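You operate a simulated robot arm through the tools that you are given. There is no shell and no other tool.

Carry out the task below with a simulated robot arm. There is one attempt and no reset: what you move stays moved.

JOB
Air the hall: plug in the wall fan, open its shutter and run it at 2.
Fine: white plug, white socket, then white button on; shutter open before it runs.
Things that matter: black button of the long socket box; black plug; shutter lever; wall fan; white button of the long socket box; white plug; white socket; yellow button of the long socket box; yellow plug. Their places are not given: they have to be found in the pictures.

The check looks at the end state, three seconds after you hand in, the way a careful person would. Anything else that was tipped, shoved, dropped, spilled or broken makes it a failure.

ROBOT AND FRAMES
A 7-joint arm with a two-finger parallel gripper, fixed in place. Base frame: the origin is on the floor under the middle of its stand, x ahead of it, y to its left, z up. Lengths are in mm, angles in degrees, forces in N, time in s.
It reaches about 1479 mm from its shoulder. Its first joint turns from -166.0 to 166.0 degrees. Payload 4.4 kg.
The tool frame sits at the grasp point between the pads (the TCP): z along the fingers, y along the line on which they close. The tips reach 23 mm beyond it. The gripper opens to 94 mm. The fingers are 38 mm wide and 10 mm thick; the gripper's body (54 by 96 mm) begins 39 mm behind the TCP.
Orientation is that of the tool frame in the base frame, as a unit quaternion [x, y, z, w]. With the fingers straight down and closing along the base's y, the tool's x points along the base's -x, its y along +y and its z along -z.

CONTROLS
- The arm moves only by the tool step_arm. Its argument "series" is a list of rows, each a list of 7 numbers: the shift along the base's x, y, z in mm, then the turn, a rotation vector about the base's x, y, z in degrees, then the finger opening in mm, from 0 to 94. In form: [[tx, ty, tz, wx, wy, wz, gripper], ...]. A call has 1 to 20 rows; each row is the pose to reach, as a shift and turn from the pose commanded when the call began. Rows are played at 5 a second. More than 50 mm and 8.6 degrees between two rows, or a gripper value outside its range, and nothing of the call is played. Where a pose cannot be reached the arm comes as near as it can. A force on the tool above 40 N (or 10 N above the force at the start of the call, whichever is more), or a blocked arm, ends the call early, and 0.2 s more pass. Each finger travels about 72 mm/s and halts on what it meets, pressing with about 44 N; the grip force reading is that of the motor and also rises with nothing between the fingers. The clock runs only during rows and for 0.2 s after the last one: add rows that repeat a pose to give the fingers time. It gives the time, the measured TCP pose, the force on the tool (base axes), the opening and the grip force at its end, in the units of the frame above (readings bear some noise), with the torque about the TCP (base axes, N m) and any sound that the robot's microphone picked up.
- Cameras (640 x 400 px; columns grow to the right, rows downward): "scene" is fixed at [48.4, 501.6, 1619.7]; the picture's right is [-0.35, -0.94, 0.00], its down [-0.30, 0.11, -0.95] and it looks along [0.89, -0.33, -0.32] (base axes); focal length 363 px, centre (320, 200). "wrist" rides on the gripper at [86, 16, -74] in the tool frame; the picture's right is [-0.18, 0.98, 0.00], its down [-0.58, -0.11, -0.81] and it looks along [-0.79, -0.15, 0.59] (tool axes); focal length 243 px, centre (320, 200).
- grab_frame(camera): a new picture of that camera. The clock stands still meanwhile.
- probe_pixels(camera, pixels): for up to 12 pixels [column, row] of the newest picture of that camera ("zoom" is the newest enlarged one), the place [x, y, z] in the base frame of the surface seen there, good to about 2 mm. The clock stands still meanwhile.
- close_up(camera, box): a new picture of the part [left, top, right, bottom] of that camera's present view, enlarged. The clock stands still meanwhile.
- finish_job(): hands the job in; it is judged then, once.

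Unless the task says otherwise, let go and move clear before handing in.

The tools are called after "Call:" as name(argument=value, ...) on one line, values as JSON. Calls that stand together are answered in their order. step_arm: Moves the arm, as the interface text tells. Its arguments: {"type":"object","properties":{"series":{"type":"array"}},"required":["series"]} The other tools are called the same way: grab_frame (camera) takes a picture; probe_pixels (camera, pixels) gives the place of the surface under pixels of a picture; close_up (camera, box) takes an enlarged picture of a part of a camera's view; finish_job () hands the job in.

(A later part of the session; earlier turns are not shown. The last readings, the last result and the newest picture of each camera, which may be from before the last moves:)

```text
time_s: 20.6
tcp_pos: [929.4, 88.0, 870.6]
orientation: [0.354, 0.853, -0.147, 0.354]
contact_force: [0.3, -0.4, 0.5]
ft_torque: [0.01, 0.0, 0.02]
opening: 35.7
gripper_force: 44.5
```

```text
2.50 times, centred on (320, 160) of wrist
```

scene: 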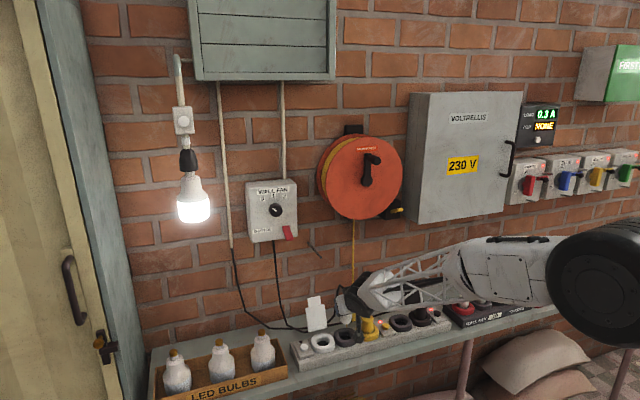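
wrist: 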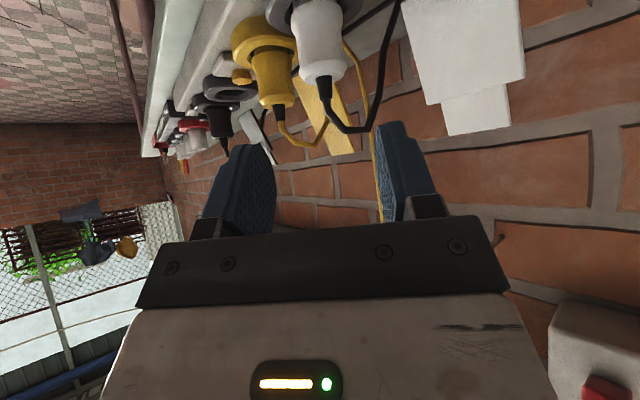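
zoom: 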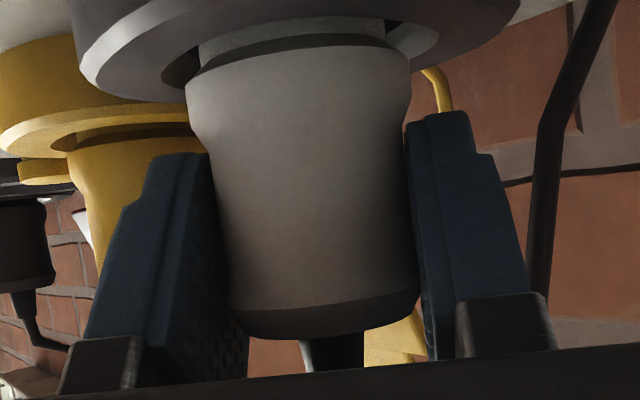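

The plug is gripped again (35.7 mm, 44 N). I'll lift 80 mm and then turn +90° about vertical while moving 77 mm in +y to hover above the white socket.

Call:
step_arm(series=[[0, 0, 5, 0, 0, 0, 18], [0, 0, 11, 0, 0, 0, 18], [0, 0, 18, 0, 0, 0, 18], [0, 0, 28, 0, 0, 0, 18], [0, 0, 45, 0, 0, 0, 18], [0, 0, 65, 0, 0, 0, 18], [0, 0, 80, 0, 0, 0, 18], [0, 6, 80, 0, 0, 7.5, 18], [0, 12, 80, 0, 0, 15, 18], [0, 19, 80, 0, 0, 22.5, 18], [0, 25, 80, 0, 0, 30, 18], [0, 32, 80, 0, 0, 37.5, 18], [0, 38, 80, 0, 0, 45, 18], [0, 45, 80, 0, 0, 52.5, 18], [0, 51, 80, 0, 0, 60, 18], [0, 58, 80, 0, 0, 67.5, 18], [0, 64, 80, 0, 0, 75, 18], [0, 71, 80, 0, 0, 82.5, 18], [0, 77, 80, 0, 0, 90, 18], [0, 77, 80, 0, 0, 90, 18]])

Call:
grab_frame(camera="wrist")

Call:
grab_frame(camera="scene")

```text
time_s: 24.8
tcp_pos: [928.7, 165.2, 949.1]
orientation: [-0.354, 0.854, 0.147, 0.353]
contact_force: [0.5, 0.8, 0.1]
ft_torque: [0.02, 0.01, 0.01]
opening: 35.9
gripper_force: 44.1
out of reach, approached as far as the arm can: row 15
```

```text
taken
```

wrist: 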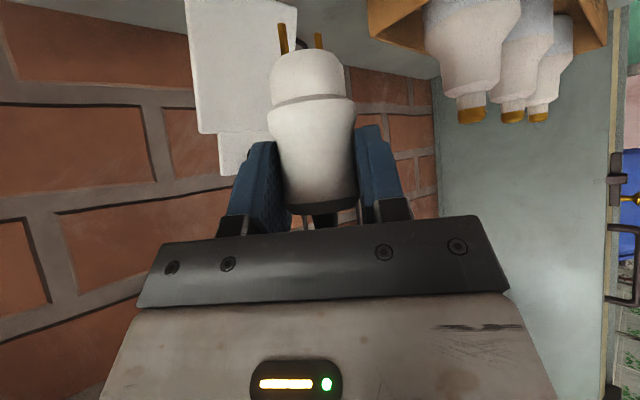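

```text
taken
```

scene: 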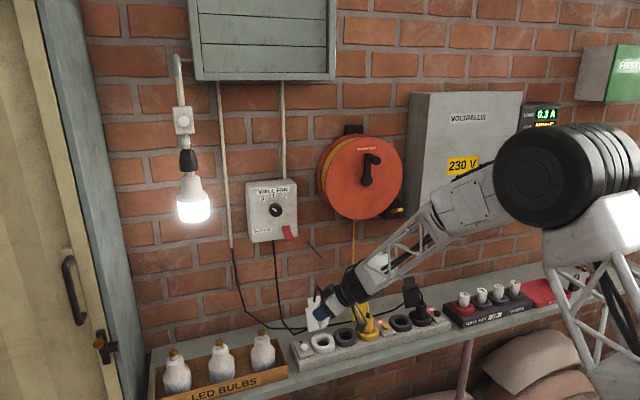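

The plug hovers at (928.7, 165.2, 949) turned 90°, with pins visible at (283, 38) and (318, 40) in the wrist view. I'll zoom the scene camera on the plug and the white socket to compare them.

Call:
close_up(camera="scene", box=[290, 285, 370, 360])

Call:
probe_pixels(camera="wrist", pixels=[[283, 35], [283, 45], [318, 38], [319, 44], [310, 80], [310, 70], [280, 130], [345, 130], [310, 130], [290, 180], [345, 180], [318, 180]])

```text
5.33 times, centred on (330, 322) of scene
```

zoom: 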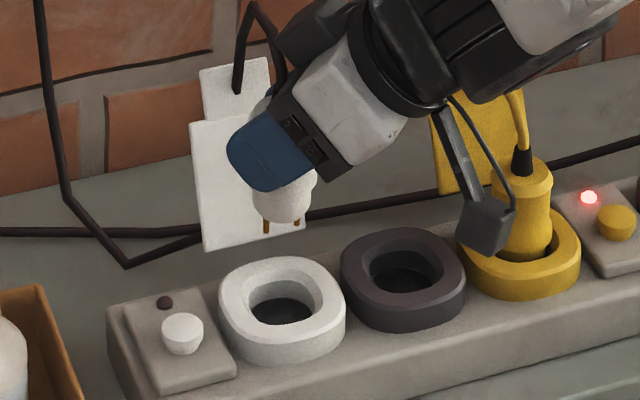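

```text
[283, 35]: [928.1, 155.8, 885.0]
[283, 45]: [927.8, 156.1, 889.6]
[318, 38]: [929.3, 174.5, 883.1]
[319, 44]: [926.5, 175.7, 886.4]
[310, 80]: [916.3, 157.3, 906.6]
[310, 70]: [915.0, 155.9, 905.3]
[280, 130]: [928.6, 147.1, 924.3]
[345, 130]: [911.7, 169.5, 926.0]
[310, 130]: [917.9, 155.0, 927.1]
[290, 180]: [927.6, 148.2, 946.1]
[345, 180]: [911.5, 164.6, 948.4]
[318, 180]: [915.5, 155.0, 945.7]
```

The pins are now in line along y (x≈928, y≈156 and 175), plug axis about (929.5, 166). I'll zoom tighter with the fixed camera to compare pin and socket positions in one picture.

Call:
close_up(camera="scene", box=[310, 315, 370, 353])

Call:
close_up(camera="scene", box=[300, 318, 364, 358])

```text
10.53 times, centred on (340, 334) of scene
```

zoom: 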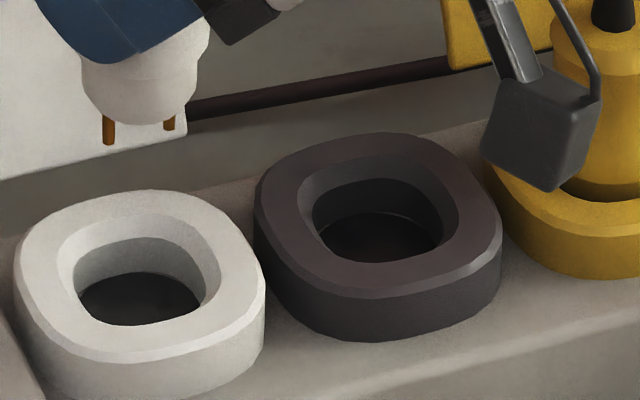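

```text
10.00 times, centred on (332, 338) of scene
```

zoom: 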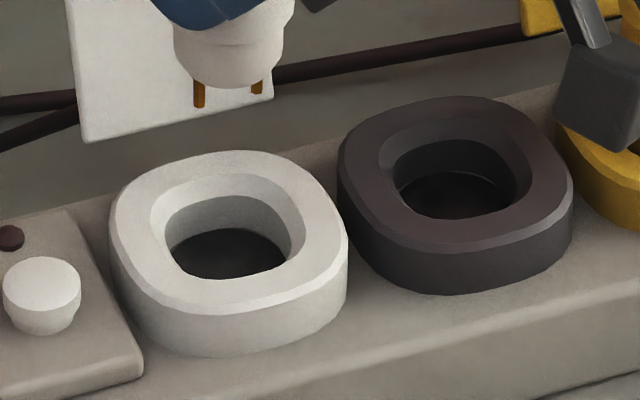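

The fixed-camera pixels give a socket spacing of about 78 mm, and the pin pair at (228, 100) lines up with the white socket centre (229, 229) to within about 0.5 mm. I'll lower 55 mm and check the forces before inserting.

Call:
step_arm(series=[[0, 0, -15, 0, 0, 0, 18], [0, 0, -30, 0, 0, 0, 18], [0, 0, -40, 0, 0, 0, 18], [0, 0, -48, 0, 0, 0, 18], [0, 0, -55, 0, 0, 0, 18], [0, 0, -55, 0, 0, 0, 18]])

Call:
close_up(camera="scene", box=[300, 310, 364, 350])

Call:
close_up(camera="wrist", box=[200, 0, 440, 150])

```text
time_s: 26.2
tcp_pos: [928.9, 164.8, 895.6]
orientation: [-0.354, 0.853, 0.147, 0.353]
contact_force: [-0.8, 0.8, -0.7]
ft_torque: [-0.02, 0.02, -0.01]
opening: 35.9
gripper_force: 43.9
```

```text
10.00 times, centred on (332, 330) of scene
```

zoom: 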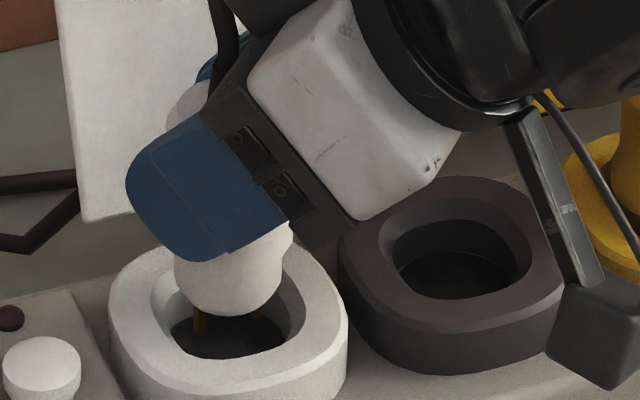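

```text
2.67 times, centred on (320, 75) of wrist
```

zoom: 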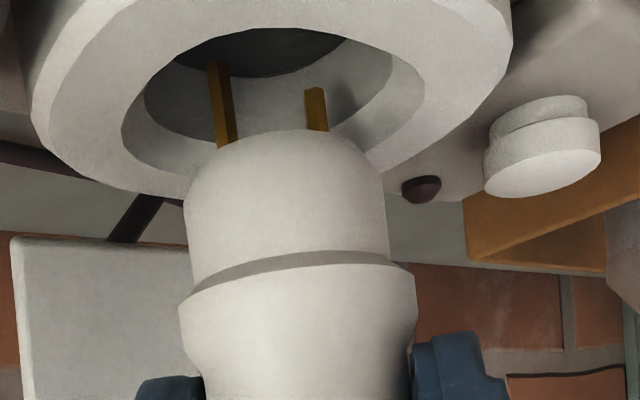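

The pins are inside the white collar and just above the holes, with no contact force. I'll probe pins and rim in this same picture to check alignment.

Call:
probe_pixels(camera="zoom", pixels=[[224, 110], [219, 80], [315, 108], [312, 95], [40, 110], [505, 50], [126, 140], [420, 95], [70, 160], [480, 110], [150, 165], [400, 130]])

Call:
probe_pixels(camera="zoom", pixels=[[195, 190], [240, 190], [285, 190], [330, 190], [375, 190], [200, 330], [250, 330], [300, 330], [350, 330], [400, 330], [540, 170], [420, 190]])

```text
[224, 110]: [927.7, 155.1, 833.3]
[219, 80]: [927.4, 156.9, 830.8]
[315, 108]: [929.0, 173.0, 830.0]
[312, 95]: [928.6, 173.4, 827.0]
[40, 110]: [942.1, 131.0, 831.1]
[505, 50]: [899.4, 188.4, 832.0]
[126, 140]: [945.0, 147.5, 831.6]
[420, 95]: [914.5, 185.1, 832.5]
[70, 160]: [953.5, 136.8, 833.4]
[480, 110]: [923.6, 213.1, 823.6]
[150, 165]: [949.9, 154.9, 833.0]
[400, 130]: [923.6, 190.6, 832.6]
```

```text
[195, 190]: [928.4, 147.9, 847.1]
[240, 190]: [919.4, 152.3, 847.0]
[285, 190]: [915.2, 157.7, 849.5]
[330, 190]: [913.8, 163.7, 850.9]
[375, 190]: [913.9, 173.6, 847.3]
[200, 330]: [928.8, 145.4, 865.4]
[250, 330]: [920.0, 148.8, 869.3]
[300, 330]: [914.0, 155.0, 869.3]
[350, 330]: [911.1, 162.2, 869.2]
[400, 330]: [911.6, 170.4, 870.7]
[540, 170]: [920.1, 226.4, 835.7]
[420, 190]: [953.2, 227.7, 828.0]
```

Pins centre at about (929.9, 166.3) and socket centre at about (929.7, 166.5), so they are aligned. I'll lower slowly into the holes.

Call:
step_arm(series=[[0, 0, -3, 0, 0, 0, 18], [0, 0, -6, 0, 0, 0, 18], [0, 0, -9, 0, 0, 0, 18], [0, 0, -12, 0, 0, 0, 18], [0, 0, -15, 0, 0, 0, 18], [0, 0, -18, 0, 0, 0, 18], [0, 0, -18, 0, 0, 0, 18]])

Call:
close_up(camera="wrist", box=[200, 30, 440, 180])

```text
time_s: 27.8
tcp_pos: [929.0, 163.9, 878.8]
orientation: [-0.353, 0.854, 0.146, 0.354]
contact_force: [-0.3, 1.0, 0.1]
ft_torque: [0.04, -0.01, -0.06]
opening: 35.5
gripper_force: 43.6
```

```text
2.67 times, centred on (320, 105) of wrist
```

zoom: 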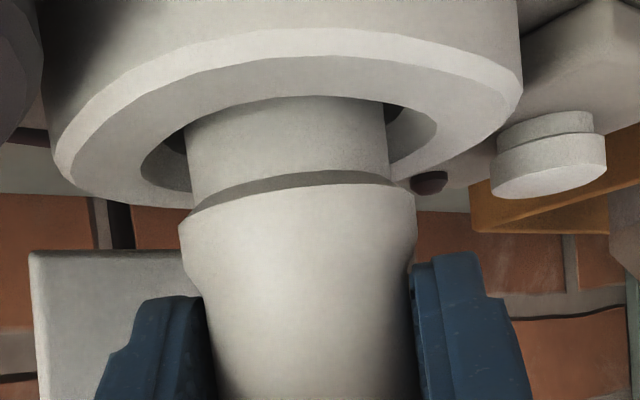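

No resistance yet and the pins should be entering the holes. I'll continue down in small steps.

Call:
step_arm(series=[[0, 0, -2, 0, 0, 0, 18], [0, 0, -4, 0, 0, 0, 18], [0, 0, -6, 0, 0, 0, 18], [0, 0, -8, 0, 0, 0, 18], [0, 0, -8, 0, 0, 0, 18]])

Call:
close_up(camera="wrist", box=[200, 30, 440, 180])

```text
time_s: 29.0
tcp_pos: [928.7, 164.7, 868.6]
orientation: [-0.353, 0.853, 0.147, 0.354]
contact_force: [-7.5, -3.8, 9.6]
ft_torque: [-0.25, 0.42, 0.02]
opening: 35.9
gripper_force: 43.5
```

```text
2.67 times, centred on (320, 105) of wrist
```

zoom: 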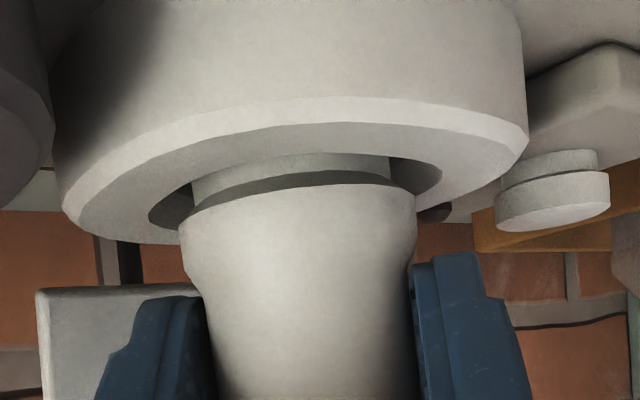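

Contact is now 9.6 N up and the plug shoulder is close to the collar. I'll press a few mm more to seat it fully.

Call:
step_arm(series=[[-0.5, -0.3, -1.5, 0, 0, 0, 18], [-0.5, -0.3, -3, 0, 0, 0, 18], [-0.5, -0.3, -4, 0, 0, 0, 18], [-0.5, -0.3, -4, 0, 0, 0, 18]])

Call:
close_up(camera="wrist", box=[200, 30, 440, 180])

Call:
close_up(camera="scene", box=[290, 300, 370, 350])

```text
time_s: 29.8
tcp_pos: [930.6, 165.7, 869.2]
orientation: [-0.353, 0.852, 0.146, 0.356]
contact_force: [-5.0, -1.0, 8.2]
ft_torque: [0.05, 0.22, 0.04]
opening: 36.0
gripper_force: 44.1
stopped in row 3: the force on the tool passed its limit at 41 N (the readings are from after the stop); the commanded pose is now the measured one
```

```text
2.67 times, centred on (320, 105) of wrist
```

zoom: 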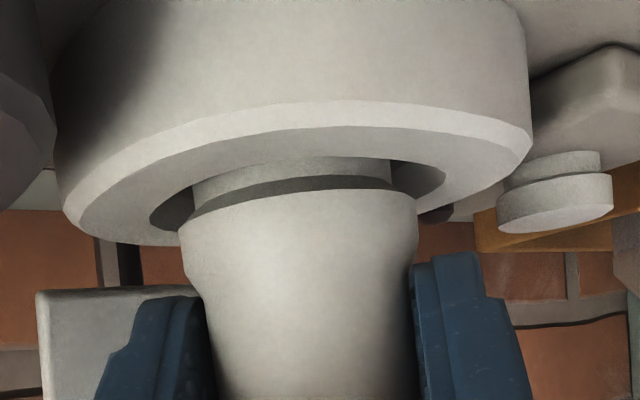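

```text
8.00 times, centred on (330, 325) of scene
```

zoom: 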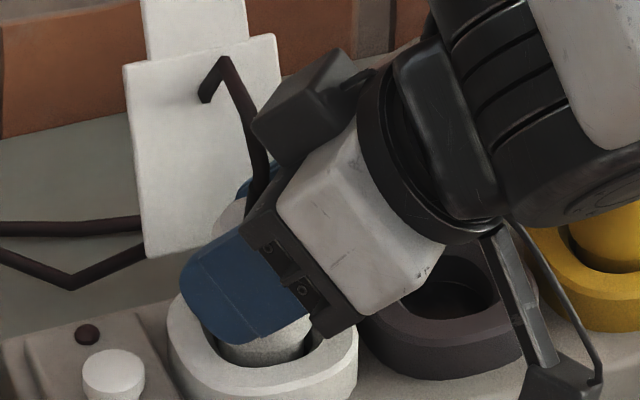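

The push stopped at 41 N with TCP at z=869, matching the seated height from the dark socket, so the plug is fully in. I'll open just enough to release (staying clear of the white tag) and back out.

Call:
step_arm(series=[[0, 0, 0, 0, 0, 0, 38], [0, 0, 0, 0, 0, 0, 44], [0, 0, 0, 0, 0, 0, 44], [-10, -10, 14, 0, 0, 0, 44], [-25, -25, 35, 0, 0, 0, 46], [-40, -40, 56, 0, 0, 0, 50], [-58, -58, 82, 0, 0, 0, 50], [-75, -75, 106, 0, 0, 0, 50], [-75, -75, 106, 0, 0, 0, 50]])

Call:
grab_frame(camera="wrist")

Call:
close_up(camera="scene", box=[285, 285, 381, 345])

```text
time_s: 31.8
tcp_pos: [854.2, 90.5, 974.0]
orientation: [-0.353, 0.853, 0.146, 0.356]
contact_force: [0.2, 0.2, -0.3]
ft_torque: [0.02, 0.0, -0.01]
opening: 50.1
gripper_force: 0.1
```

```text
taken
```

wrist: 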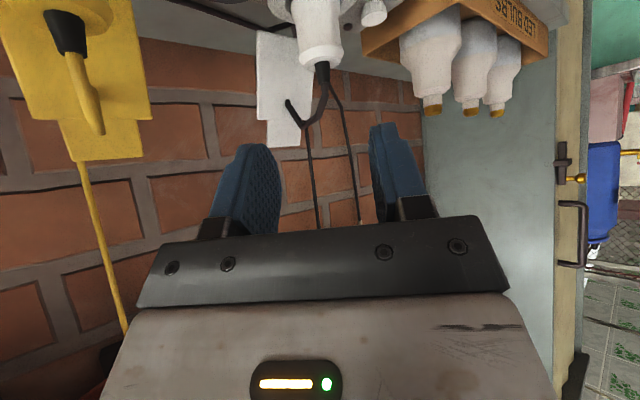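

```text
6.67 times, centred on (333, 315) of scene
```

zoom: 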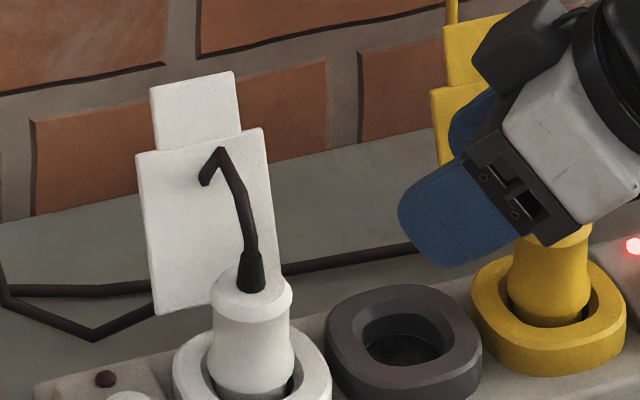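

The plug now sits in the white socket at (255, 340) in the zoom. I'll verify its seating height against the yellow plug, then plan the white button press.

Call:
probe_pixels(camera="zoom", pixels=[[250, 298], [250, 312], [250, 340], [250, 370], [225, 340], [285, 340], [548, 228], [548, 240], [545, 290], [108, 380], [130, 398], [125, 395]])

Call:
close_up(camera="scene", box=[285, 315, 349, 365])

```text
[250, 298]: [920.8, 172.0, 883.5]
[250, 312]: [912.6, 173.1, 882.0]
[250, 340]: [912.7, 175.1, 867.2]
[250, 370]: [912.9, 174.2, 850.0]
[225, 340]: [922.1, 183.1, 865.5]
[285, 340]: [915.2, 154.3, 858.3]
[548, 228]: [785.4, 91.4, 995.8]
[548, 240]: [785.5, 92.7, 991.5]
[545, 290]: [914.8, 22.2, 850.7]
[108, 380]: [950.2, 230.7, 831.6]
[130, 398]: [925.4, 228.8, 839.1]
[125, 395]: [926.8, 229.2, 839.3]
```

```text
8.00 times, centred on (317, 340) of scene
```

zoom: 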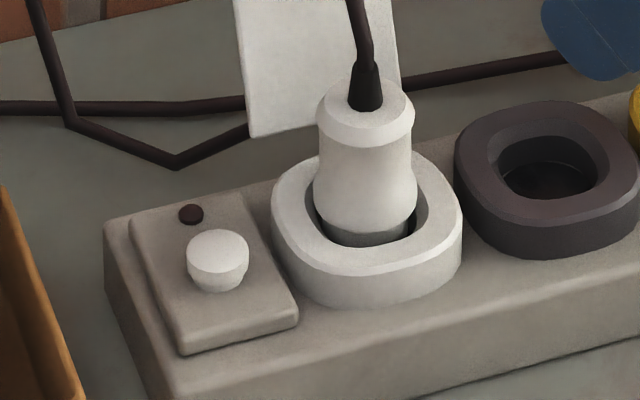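

The plug looks upright and seated like its neighbours. Now I'll find the white button's exact centre from this zoom (about (218, 255)).

Call:
probe_pixels(camera="zoom", pixels=[[218, 252], [192, 252], [244, 252], [218, 233], [218, 270], [205, 240], [232, 240], [205, 265], [232, 265], [191, 214], [270, 310], [160, 280]])

Call:
step_arm(series=[[8, 17, 6, -2.2, 5.33, -5.33, 40], [16, 35, 12, -4.4, 10.66, -10.66, 30], [24, 52, 18, -6.6, 15.99, -15.99, 20], [32, 70, 20, -8.8, 21.32, -21.32, 10], [41, 87, 20, -11, 26.65, -26.65, 0], [49, 104, 20, -13.2, 31.98, -31.98, 0], [57, 122, 18, -15.4, 37.31, -37.31, 0], [65, 139, 16, -17.6, 42.65, -42.65, 0], [65, 139, 16, -17.6, 42.65, -42.65, 0]])

Call:
grab_frame(camera="wrist")

Call:
close_up(camera="scene", box=[250, 250, 410, 370])

```text
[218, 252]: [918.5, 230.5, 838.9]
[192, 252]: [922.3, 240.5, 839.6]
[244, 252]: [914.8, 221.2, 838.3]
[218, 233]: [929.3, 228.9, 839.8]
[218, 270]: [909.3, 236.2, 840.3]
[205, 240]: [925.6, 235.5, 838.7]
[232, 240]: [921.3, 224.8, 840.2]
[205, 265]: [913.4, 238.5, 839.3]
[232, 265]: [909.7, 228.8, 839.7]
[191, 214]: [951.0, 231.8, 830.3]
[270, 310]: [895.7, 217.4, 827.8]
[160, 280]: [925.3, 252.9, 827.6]
```

```text
time_s: 33.8
tcp_pos: [876.1, 166.2, 970.1]
orientation: [-0.162, 0.971, 0.07, 0.163]
contact_force: [0.3, 0.1, -0.8]
ft_torque: [0.0, 0.02, 0.0]
opening: 0.0
gripper_force: 42.1
out of reach, approached as far as the arm can: row 5, 6, 7, 8, 9
```

```text
taken
```

wrist: 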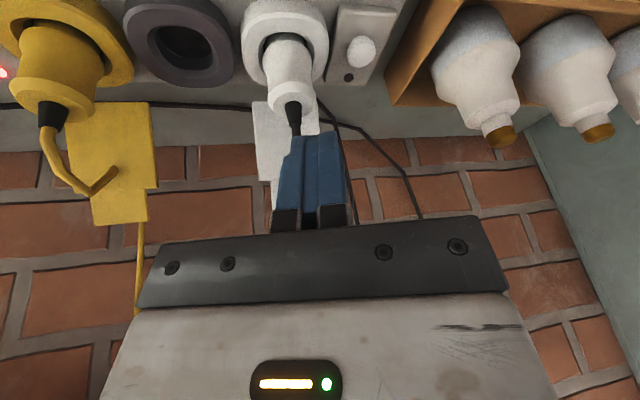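

```text
3.33 times, centred on (330, 310) of scene
```

zoom: 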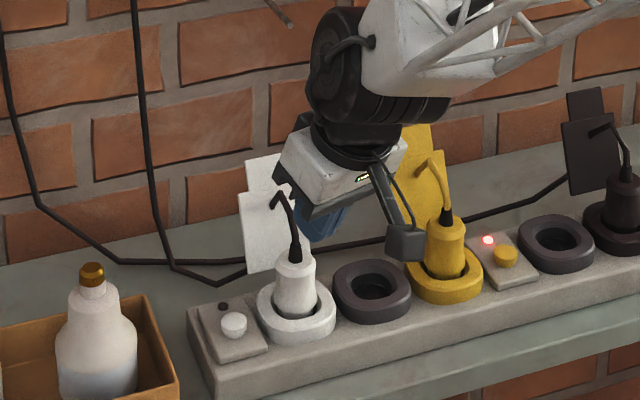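

The arm got stuck partway at (876, 166, 970), short of vertical, probably at a joint limit. The button centre is at (918.5, 230.5, 839). I'll issue a hold to see what pose is now commanded.

Call:
step_arm(series=[[0, 0, 0, 0, 0, 0, 0], [0, 0, 0, 0, 0, 0, 0]])

```text
time_s: 34.4
tcp_pos: [877.1, 166.8, 969.5]
orientation: [-0.162, 0.971, 0.069, 0.164]
contact_force: [-0.1, 0.1, 0.3]
ft_torque: [0.01, 0.03, 0.01]
opening: 0.0
gripper_force: 42.6
```

The commanded pose is now the reached one. The arm likely flipped its wrist configuration during the yaw turn, so I'll retreat to open space (back and up) and try to recover the vertical orientation there.

Call:
step_arm(series=[[-20, -12, 24, 0, 0, 0, 0], [-40, -24, 48, 0, 0, 0, 0], [-60, -36, 72, 0, 0, 0, 0], [-80, -48, 96, 0, 0, 0, 0], [-100, -60, 120, 0, 0, 0, 0], [-120, -72, 150, 0, 0, 0, 0], [-120, -72, 150, 0, 0, 0, 0]])

Call:
grab_frame(camera="scene")

```text
time_s: 36.0
tcp_pos: [752.0, 94.1, 1094.4]
orientation: [-0.162, 0.97, 0.072, 0.164]
contact_force: [0.6, -0.2, 0.7]
ft_torque: [-0.01, 0.04, 0.0]
opening: 0.1
gripper_force: 42.4
out of reach, approached as far as the arm can: row 4, 5, 6, 7
```

```text
taken
```

scene: 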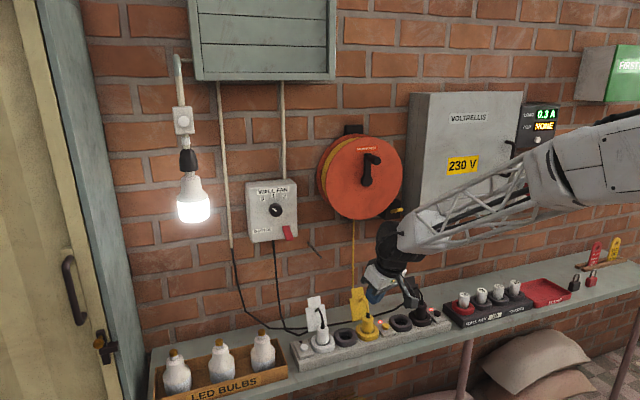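

The arm is again limited at (752, 94, 1094). I'll undo the tilt back to the 45°/45° orientation in free space, then unwind the yaw from there.

Call:
step_arm(series=[[0, 0, 0, 2, -4.7, 4.7, 0], [0, 0, 0, 4, -9.5, 9.5, 0], [0, 0, 0, 5.9, -14.2, 14.2, 0], [0, 0, 0, 7.9, -19, 19, 0], [0, 0, 0, 9.8, -23.7, 23.7, 0], [0, 0, 0, 9.8, -23.7, 23.7, 0]])

```text
time_s: 37.4
tcp_pos: [752.8, 94.0, 1094.7]
orientation: [-0.352, 0.854, 0.148, 0.354]
contact_force: [-0.2, 1.4, -0.2]
ft_torque: [-0.03, 0.06, 0.02]
opening: 0.0
gripper_force: 42.5
```

Back at the 45°/45° orientation without trouble. Now I unwind the yaw by -90° in free space to try to return to the original wrist configuration.

Call:
step_arm(series=[[0, 0, 0, 0, 0, -7.5, 0], [0, 0, 0, 0, 0, -15, 0], [0, 0, 0, 0, 0, -22.5, 0], [0, 0, 0, 0, 0, -30, 0], [0, 0, 0, 0, 0, -37.5, 0], [0, 0, 0, 0, 0, -45, 0], [0, 0, 0, 0, 0, -52.5, 0], [0, 0, 0, 0, 0, -60, 0], [0, 0, 0, 0, 0, -67.5, 0], [0, 0, 0, 0, 0, -75, 0], [0, 0, 0, 0, 0, -82.5, 0], [0, 0, 0, 0, 0, -90, 0], [0, 0, 0, 0, 0, -90, 0]])

Call:
grab_frame(camera="scene")

```text
time_s: 40.1
tcp_pos: [754.1, 93.6, 1094.1]
orientation: [0.356, 0.852, -0.146, 0.354]
contact_force: [-0.2, 0.0, -0.3]
ft_torque: [0.01, 0.0, 0.01]
opening: 0.0
gripper_force: 41.8
out of reach, approached as far as the arm can: row 5, 6
```

```text
taken
```

scene: 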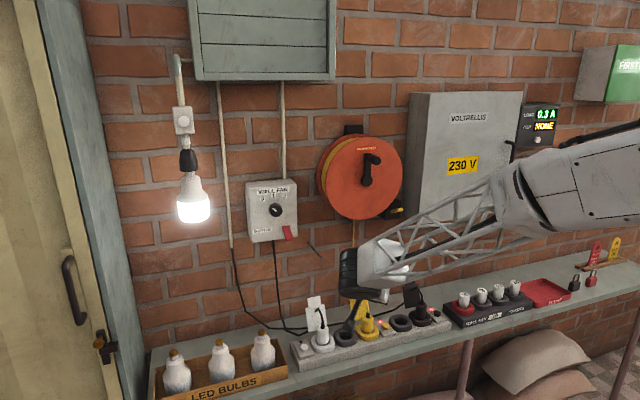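

It passed back through to the original configuration (yaw -45°). Now I'll rotate to vertical and move above the white button at the same time.

Call:
step_arm(series=[[10, 8, 0, 2.2, 5.33, 5.33, 0], [20, 17, 0, 4.4, 10.66, 10.66, 0], [40, 34, -10, 6.6, 15.99, 15.99, 0], [60, 51, -20, 8.8, 21.32, 21.32, 0], [80, 68, -40, 11, 26.65, 26.65, 0], [100, 85, -60, 13.2, 31.98, 31.98, 0], [120, 102, -80, 15.4, 37.31, 37.31, 0], [140, 119, -100, 17.6, 42.65, 42.65, 0], [164.5, 137, -124, 17.6, 42.65, 42.65, 0], [164.5, 137, -124, 17.6, 42.65, 42.65, 0]])

Call:
grab_frame(camera="wrist")

Call:
close_up(camera="scene", box=[250, 250, 410, 370])

```text
time_s: 42.4
tcp_pos: [919.7, 231.2, 969.4]
orientation: [0.001, 1.0, 0.001, 0.0]
contact_force: [1.0, -0.5, -0.9]
ft_torque: [-0.03, -0.01, 0.0]
opening: 0.0
gripper_force: 42.8
```

```text
taken
```

wrist: 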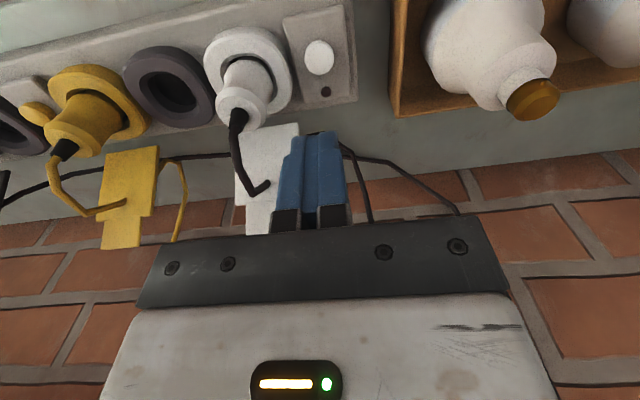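

```text
3.33 times, centred on (330, 310) of scene
```

zoom: 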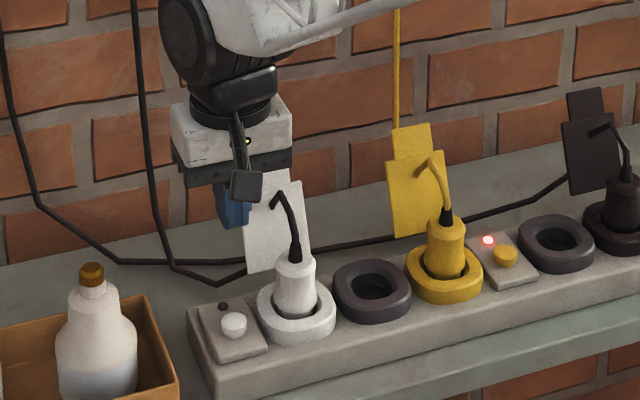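

The gripper is vertical above the button at (919, 231). I'll descend to just above the button top (z≈838), then press slowly.

Call:
step_arm(series=[[-0.5, -0.5, -30, 0, 0, 0, 0], [-0.5, -0.5, -60, 0, 0, 0, 0], [-0.5, -0.5, -85, 0, 0, 0, 0], [-0.5, -0.5, -98, 0, 0, 0, 0], [-0.5, -0.5, -98, 0, 0, 0, 0]])

Call:
close_up(camera="scene", box=[270, 300, 350, 360])

Call:
grab_frame(camera="wrist")

```text
time_s: 43.5
tcp_pos: [917.4, 230.0, 870.6]
orientation: [0.002, 1.0, 0.001, 0.001]
contact_force: [1.0, -0.7, -0.4]
ft_torque: [0.02, 0.01, 0.03]
opening: 0.1
gripper_force: 42.4
```

```text
6.67 times, centred on (310, 330) of scene
```

zoom: 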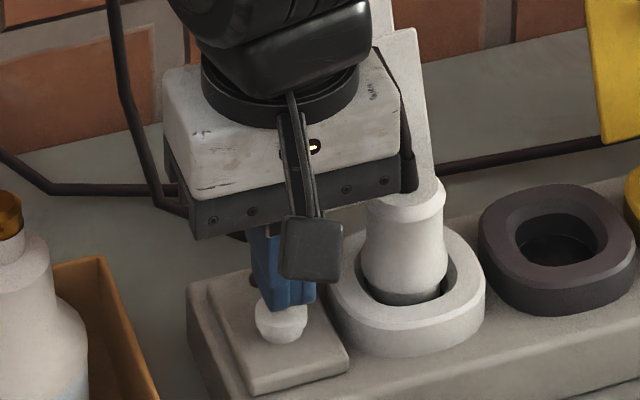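

```text
taken
```

wrist: 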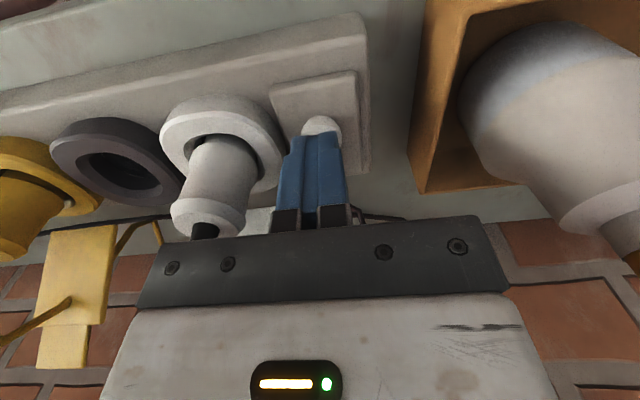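

The fingertips are about 8 mm above the button. I'll press slowly and watch the force and sound.

Call:
step_arm(series=[[0, 0, -4, 0, 0, 0, 0], [0, 0, -7, 0, 0, 0, 0], [0, 0, -9, 0, 0, 0, 0], [0, 0, -10, 0, 0, 0, 0], [0, 0, -10, 0, 0, 0, 0]])

```text
time_s: 44.8
tcp_pos: [918.0, 230.4, 860.7]
orientation: [0.002, 1.0, 0.0, 0.001]
contact_force: [-0.3, -0.4, -1.0]
ft_torque: [0.01, -0.01, 0.0]
opening: 0.0
gripper_force: 42.8
```

Call:
step_arm(series=[[0, 0, -1, 0, 0, 0, 0], [0, 0, -2, 0, 0, 0, 0], [0, 0, -3, 0, 0, 0, 0], [0, 0, -3, 0, 0, 0, 0]])

Call:
close_up(camera="scene", box=[270, 320, 334, 360])

```text
time_s: 45.8
tcp_pos: [918.5, 230.3, 859.3]
orientation: [0.001, 1.0, 0.001, 0.002]
contact_force: [0.1, 1.0, 1.6]
ft_torque: [0.05, 0.0, -0.02]
opening: 0.0
gripper_force: 42.6
```

```text
10.00 times, centred on (302, 340) of scene
```

zoom: 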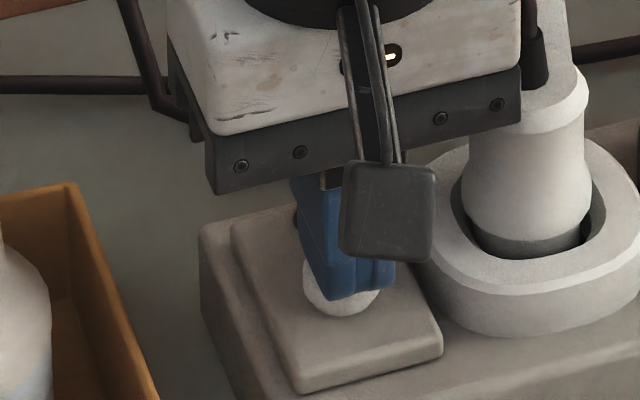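

Contact has just begun (1.6 N). I'll keep pressing in 1 mm steps.

Call:
step_arm(series=[[0, 0, -1, 0, 0, 0, 0], [0, 0, -2, 0, 0, 0, 0], [0, 0, -3, 0, 0, 0, 0], [0, 0, -3, 0, 0, 0, 0]])

Call:
close_up(camera="scene", box=[270, 320, 334, 360])

```text
time_s: 46.8
tcp_pos: [917.4, 230.1, 857.3]
orientation: [0.002, 1.0, 0.001, 0.001]
contact_force: [-0.5, 0.1, 2.5]
ft_torque: [0.02, -0.02, 0.01]
opening: 0.0
gripper_force: 42.2
heard: click
```

```text
10.00 times, centred on (302, 340) of scene
```

zoom: 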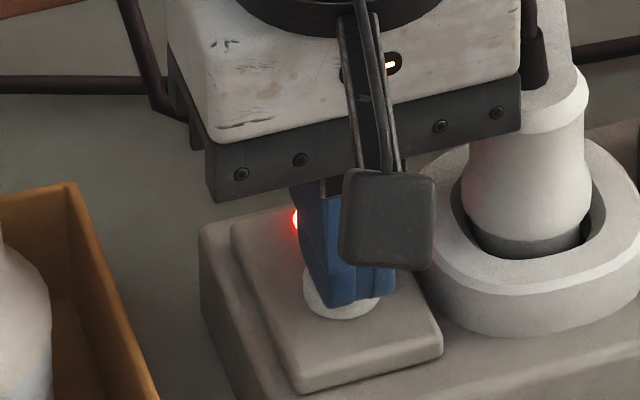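

A click was heard and the red LED is lit at (296, 218). I'll lift straight off the button.

Call:
step_arm(series=[[0, 0, 10, 0, 0, 0, 0], [0, 0, 30, 0, 0, 0, 0], [0, 0, 60, 0, 0, 0, 0], [0, 0, 100, 0, 0, 0, 0], [0, 0, 140, 0, 0, 0, 0], [0, 0, 140, 0, 0, 0, 0]])

Call:
grab_frame(camera="scene")

Call:
close_up(camera="scene", box=[285, 290, 381, 360])

Call:
close_up(camera="scene", box=[500, 90, 580, 140])

```text
time_s: 48.1
tcp_pos: [917.9, 229.0, 996.7]
orientation: [0.002, 1.0, 0.001, 0.0]
contact_force: [-0.6, -0.4, 1.0]
ft_torque: [-0.01, -0.01, 0.01]
opening: 0.1
gripper_force: 42.5
```

```text
taken
```

scene: 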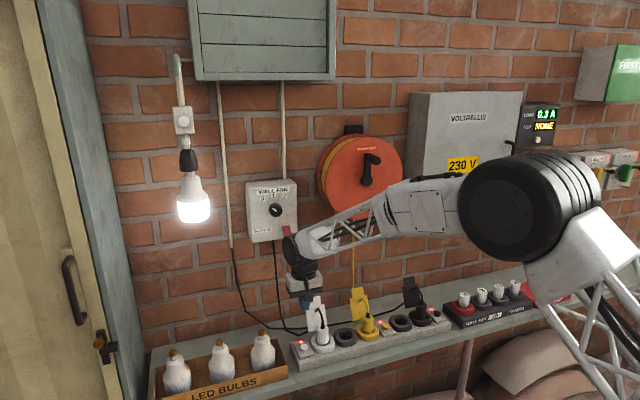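

```text
5.71 times, centred on (333, 325) of scene
```

zoom: 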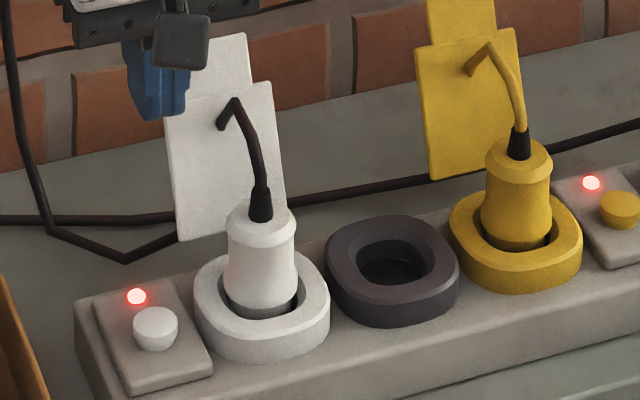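

```text
8.00 times, centred on (540, 115) of scene
```

zoom: 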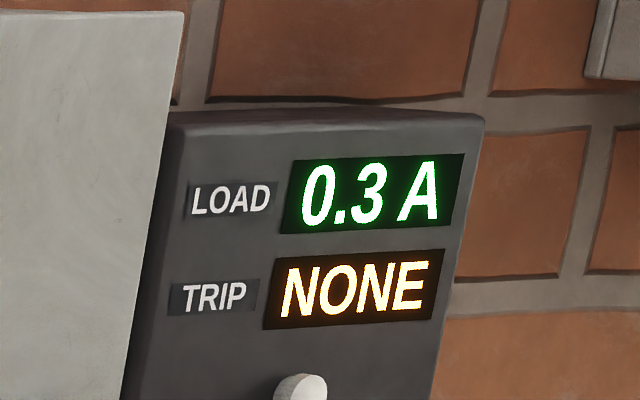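

The white LED is lit, load is 0.3 A and there is no trip. Next is the shutter lever: I'll back off to open space and rotate the tool to horizontal (pointing at the wall).

Call:
step_arm(series=[[-8, 0, 10, 0, -7.5, 0, 0], [-16, 1, 20, 0, -15, 0, 0], [-24, 2, 30, 0, -22.5, 0, 0], [-32, 3, 40, 0, -30, 0, 0], [-40, 4, 50, 0, -37.5, 0, 0], [-50, 5, 60, 0, -45, 0, 0], [-60, 6, 70, 0, -52.5, 0, 0], [-70, 7, 80, 0, -60, 0, 0], [-80, 8, 90, 0, -67.5, 0, 0], [-90, 8, 100, 0, -75, 0, 0], [-95, 8, 108, 0, -82.5, 0, 0], [-98, 8, 115, 0, -90, 0, 0], [-98, 8, 115, 0, -90, 0, 0]])

Call:
grab_frame(camera="wrist")

Call:
grab_frame(camera="scene")

```text
time_s: 51.0
tcp_pos: [820.1, 237.3, 1110.5]
orientation: [0.001, 0.706, 0.002, 0.708]
contact_force: [0.3, -0.6, -0.1]
ft_torque: [0.02, 0.0, -0.03]
opening: 0.0
gripper_force: 41.9
```

```text
taken
```

wrist: 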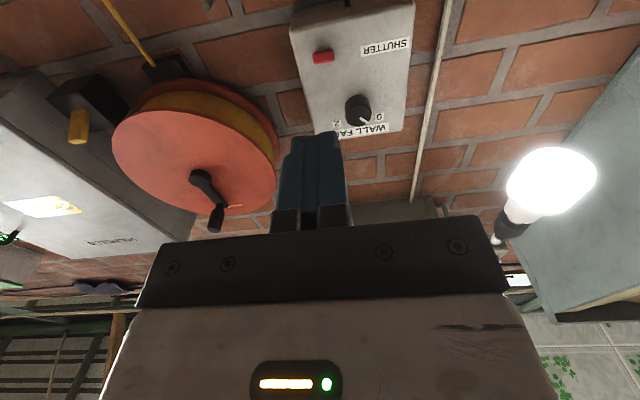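

```text
taken
```

scene: 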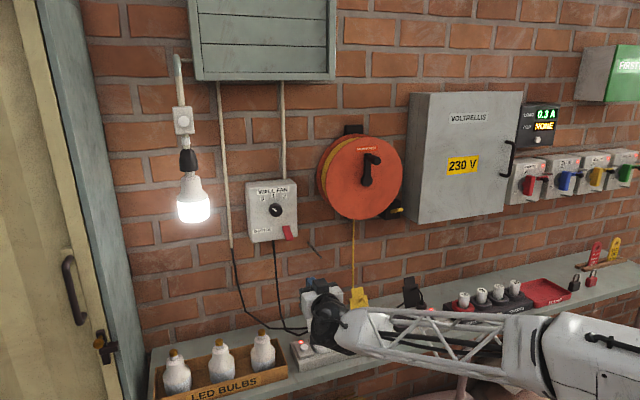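

The tool is now horizontal at (820, 237, 1110). I'll zoom in on the lever and knob from below.

Call:
close_up(camera="wrist", box=[270, 0, 430, 140])

Call:
probe_pixels(camera="zoom", pixels=[[190, 160], [205, 160], [220, 160], [197, 150], [197, 172], [180, 165], [228, 165], [200, 178], [235, 190], [330, 315], [310, 300], [350, 330]])

Call:
close_up(camera="scene", box=[250, 195, 314, 245])

```text
2.86 times, centred on (350, 70) of wrist
```

zoom: 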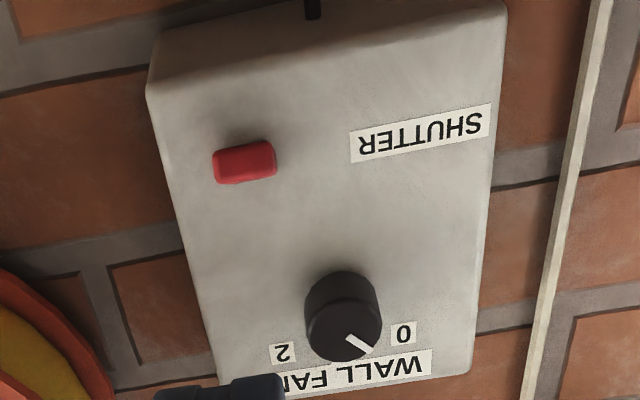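

```text
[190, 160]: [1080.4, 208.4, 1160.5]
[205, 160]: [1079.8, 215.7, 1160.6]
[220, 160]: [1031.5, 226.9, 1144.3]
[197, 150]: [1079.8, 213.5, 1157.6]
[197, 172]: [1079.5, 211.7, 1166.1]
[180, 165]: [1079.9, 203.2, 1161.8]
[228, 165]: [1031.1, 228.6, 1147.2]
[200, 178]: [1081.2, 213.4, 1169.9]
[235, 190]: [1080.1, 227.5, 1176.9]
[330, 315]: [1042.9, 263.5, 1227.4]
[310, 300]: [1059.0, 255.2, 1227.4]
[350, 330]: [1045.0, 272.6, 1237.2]
```

```text
8.00 times, centred on (282, 220) of scene
```

zoom: 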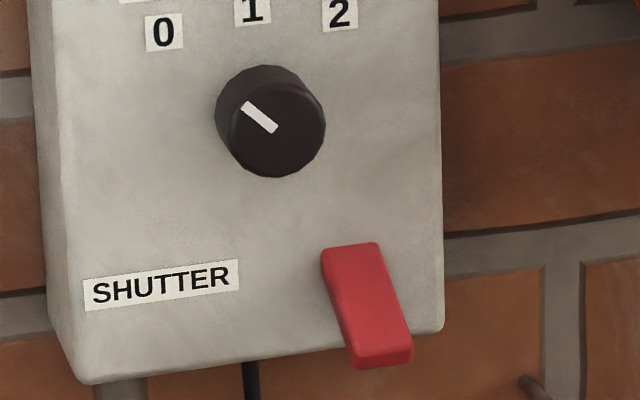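

The lever's end face is at (1031, 226–248, ~1141–1150), pointing outward and down about 30°. I'll slide the closed fingers beneath it to x≈1024 at z≈1110, then push it up.

Call:
step_arm(series=[[40, 0, 0, 0, 0, 0, 0], [80, 0, 0, 0, 0, 0, 0], [120, 0, 0, 0, 0, 0, 0], [155, 0, 0, 0, 0, 0, 0], [185, 0, 0, 0, 0, 0, 0], [204, 0, 0, 0, 0, 0, 0], [204, 0, 0, 0, 0, 0, 0]])

Call:
grab_frame(camera="wrist")

Call:
close_up(camera="scene", box=[220, 170, 348, 270])

```text
time_s: 52.5
tcp_pos: [1024.6, 238.6, 1111.2]
orientation: [0.001, 0.706, 0.002, 0.708]
contact_force: [0.7, -0.7, 0.6]
ft_torque: [-0.01, 0.02, -0.03]
opening: 0.3
gripper_force: 42.1
```

```text
taken
```

wrist: 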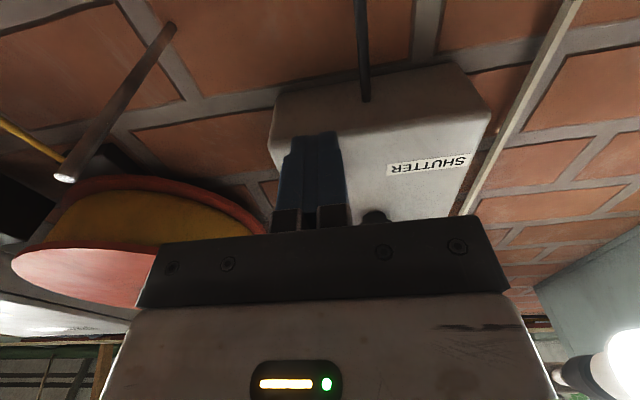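

```text
4.00 times, centred on (284, 220) of scene
```

zoom: 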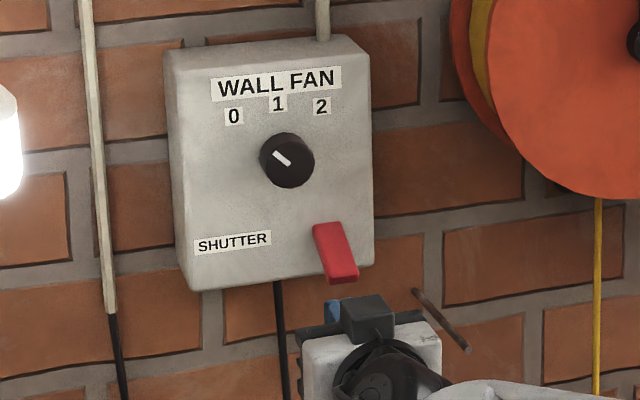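

The fingers are under the lever. Before raising, I'll check the positions of the wall peg at (430, 310) and the dark block on top of the gripper at (370, 315) in this zoom.

Call:
probe_pixels(camera="zoom", pixels=[[415, 292], [440, 318], [465, 348], [368, 300], [368, 325], [350, 320], [390, 320], [333, 308], [310, 335], [400, 325], [338, 275], [337, 260]])

Call:
probe_pixels(camera="wrist", pixels=[[66, 172], [110, 110], [165, 35], [310, 150], [300, 180], [335, 140], [290, 100], [440, 170]])

```text
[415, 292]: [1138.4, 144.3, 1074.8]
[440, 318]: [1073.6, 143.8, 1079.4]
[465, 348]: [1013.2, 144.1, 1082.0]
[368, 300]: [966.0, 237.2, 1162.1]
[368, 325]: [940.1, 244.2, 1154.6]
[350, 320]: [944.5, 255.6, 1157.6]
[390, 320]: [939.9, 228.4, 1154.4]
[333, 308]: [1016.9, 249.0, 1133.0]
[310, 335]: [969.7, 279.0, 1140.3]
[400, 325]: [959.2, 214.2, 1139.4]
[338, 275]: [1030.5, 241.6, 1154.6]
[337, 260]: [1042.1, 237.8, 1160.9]
```

```text
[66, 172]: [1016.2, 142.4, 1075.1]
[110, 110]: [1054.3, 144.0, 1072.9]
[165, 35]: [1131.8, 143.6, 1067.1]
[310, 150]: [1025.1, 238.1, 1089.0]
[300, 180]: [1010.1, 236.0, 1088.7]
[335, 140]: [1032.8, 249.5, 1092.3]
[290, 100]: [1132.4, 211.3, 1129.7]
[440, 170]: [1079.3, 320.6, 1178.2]
```

Everything is clear: the peg is at y=144 and the block top at x≤966. Finger tops are at z≈1133, so I'll raise in small steps to push the lever up.

Call:
step_arm(series=[[0, -1, 4, 0, 0, 0, 0], [0, -1, 8, 0, 0, 0, 0], [0, -1, 12, 0, 0, 0, 0], [0, -1, 16, 0, 0, 0, 0], [0, -1, 20, 0, 0, 0, 0], [0, -1, 20, 0, 0, 0, 0]])

Call:
close_up(camera="scene", box=[220, 170, 348, 270])

```text
time_s: 54.0
tcp_pos: [1023.8, 237.5, 1130.6]
orientation: [0.0, 0.707, 0.001, 0.707]
contact_force: [-0.3, -0.1, 0.0]
ft_torque: [-0.01, 0.03, -0.01]
opening: 0.0
gripper_force: 42.2
```

```text
4.00 times, centred on (284, 220) of scene
```

zoom: 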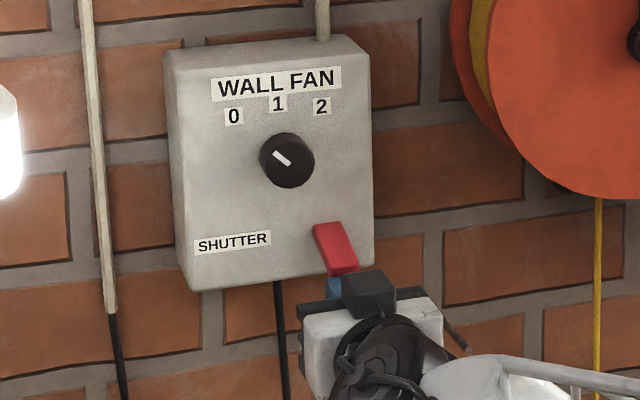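

There's little resistance so far. I'll continue raising and watch the lever.

Call:
step_arm(series=[[0, 0, 4, 0, 0, 0, 0], [0, 0, 8, 0, 0, 0, 0], [0, 0, 12, 0, 0, 0, 0], [0, 0, 16, 0, 0, 0, 0], [0, 0, 16, 0, 0, 0, 0]])

Call:
close_up(camera="scene", box=[220, 170, 348, 270])

Call:
close_up(camera="scene", box=[180, 0, 350, 90])

```text
time_s: 55.1
tcp_pos: [1023.7, 237.0, 1147.0]
orientation: [0.0, 0.707, 0.001, 0.707]
contact_force: [-0.1, 0.9, 0.5]
ft_torque: [0.02, 0.0, -0.01]
opening: 0.0
gripper_force: 42.2
```

```text
4.00 times, centred on (284, 220) of scene
```

zoom: 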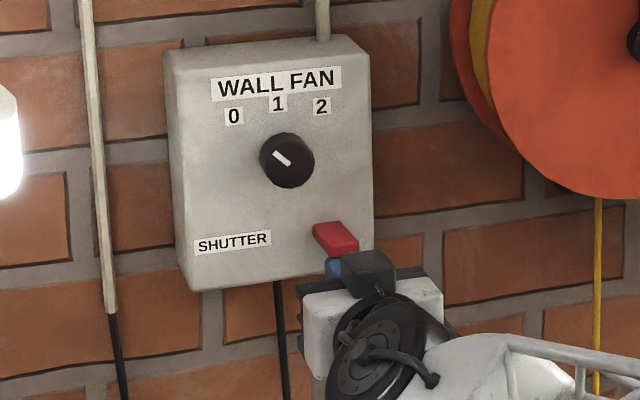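

```text
3.76 times, centred on (265, 45) of scene
```

zoom: 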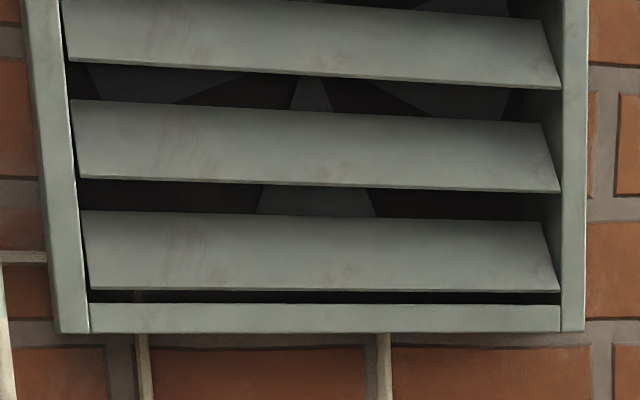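

The lever is lifting and the louvre slats at the top are opening, with fan blades visible behind. I'll continue to the end of travel.

Call:
step_arm(series=[[0, 0, 4, 0, 0, 0, 0], [0, 0, 8, 0, 0, 0, 0], [0, 0, 12, 0, 0, 0, 0], [0, 0, 16, 0, 0, 0, 0], [0, 0, 20, 0, 0, 0, 0], [0, 0, 20, 0, 0, 0, 0]])

Call:
close_up(camera="scene", box=[220, 170, 348, 270])

Call:
close_up(camera="scene", box=[180, 0, 350, 90])

```text
time_s: 56.5
tcp_pos: [1023.4, 237.3, 1160.7]
orientation: [0.0, 0.71, 0.001, 0.705]
contact_force: [-11.7, -3.6, -39.0]
ft_torque: [0.08, 0.7, -0.07]
opening: 0.0
gripper_force: 42.8
```

```text
4.00 times, centred on (284, 220) of scene
```

zoom: 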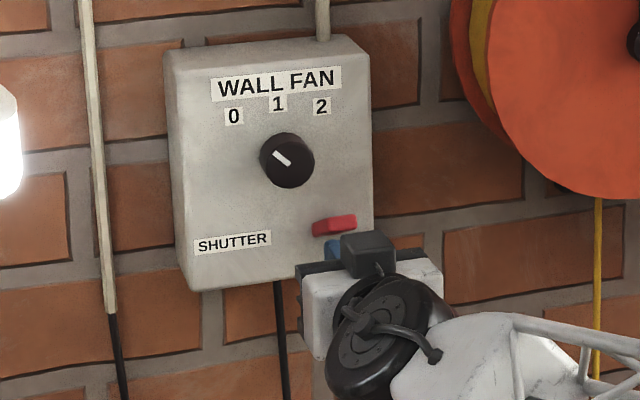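

```text
3.76 times, centred on (265, 45) of scene
```

zoom: 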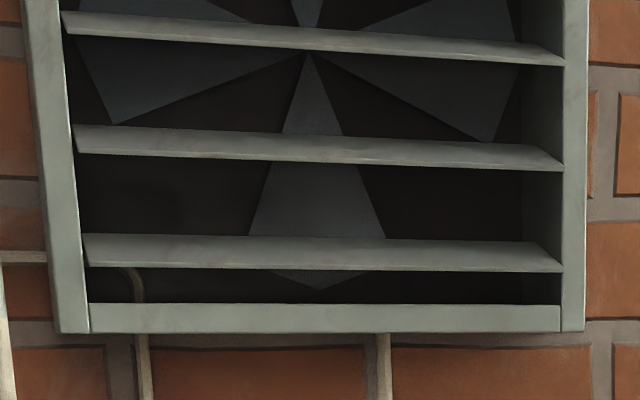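

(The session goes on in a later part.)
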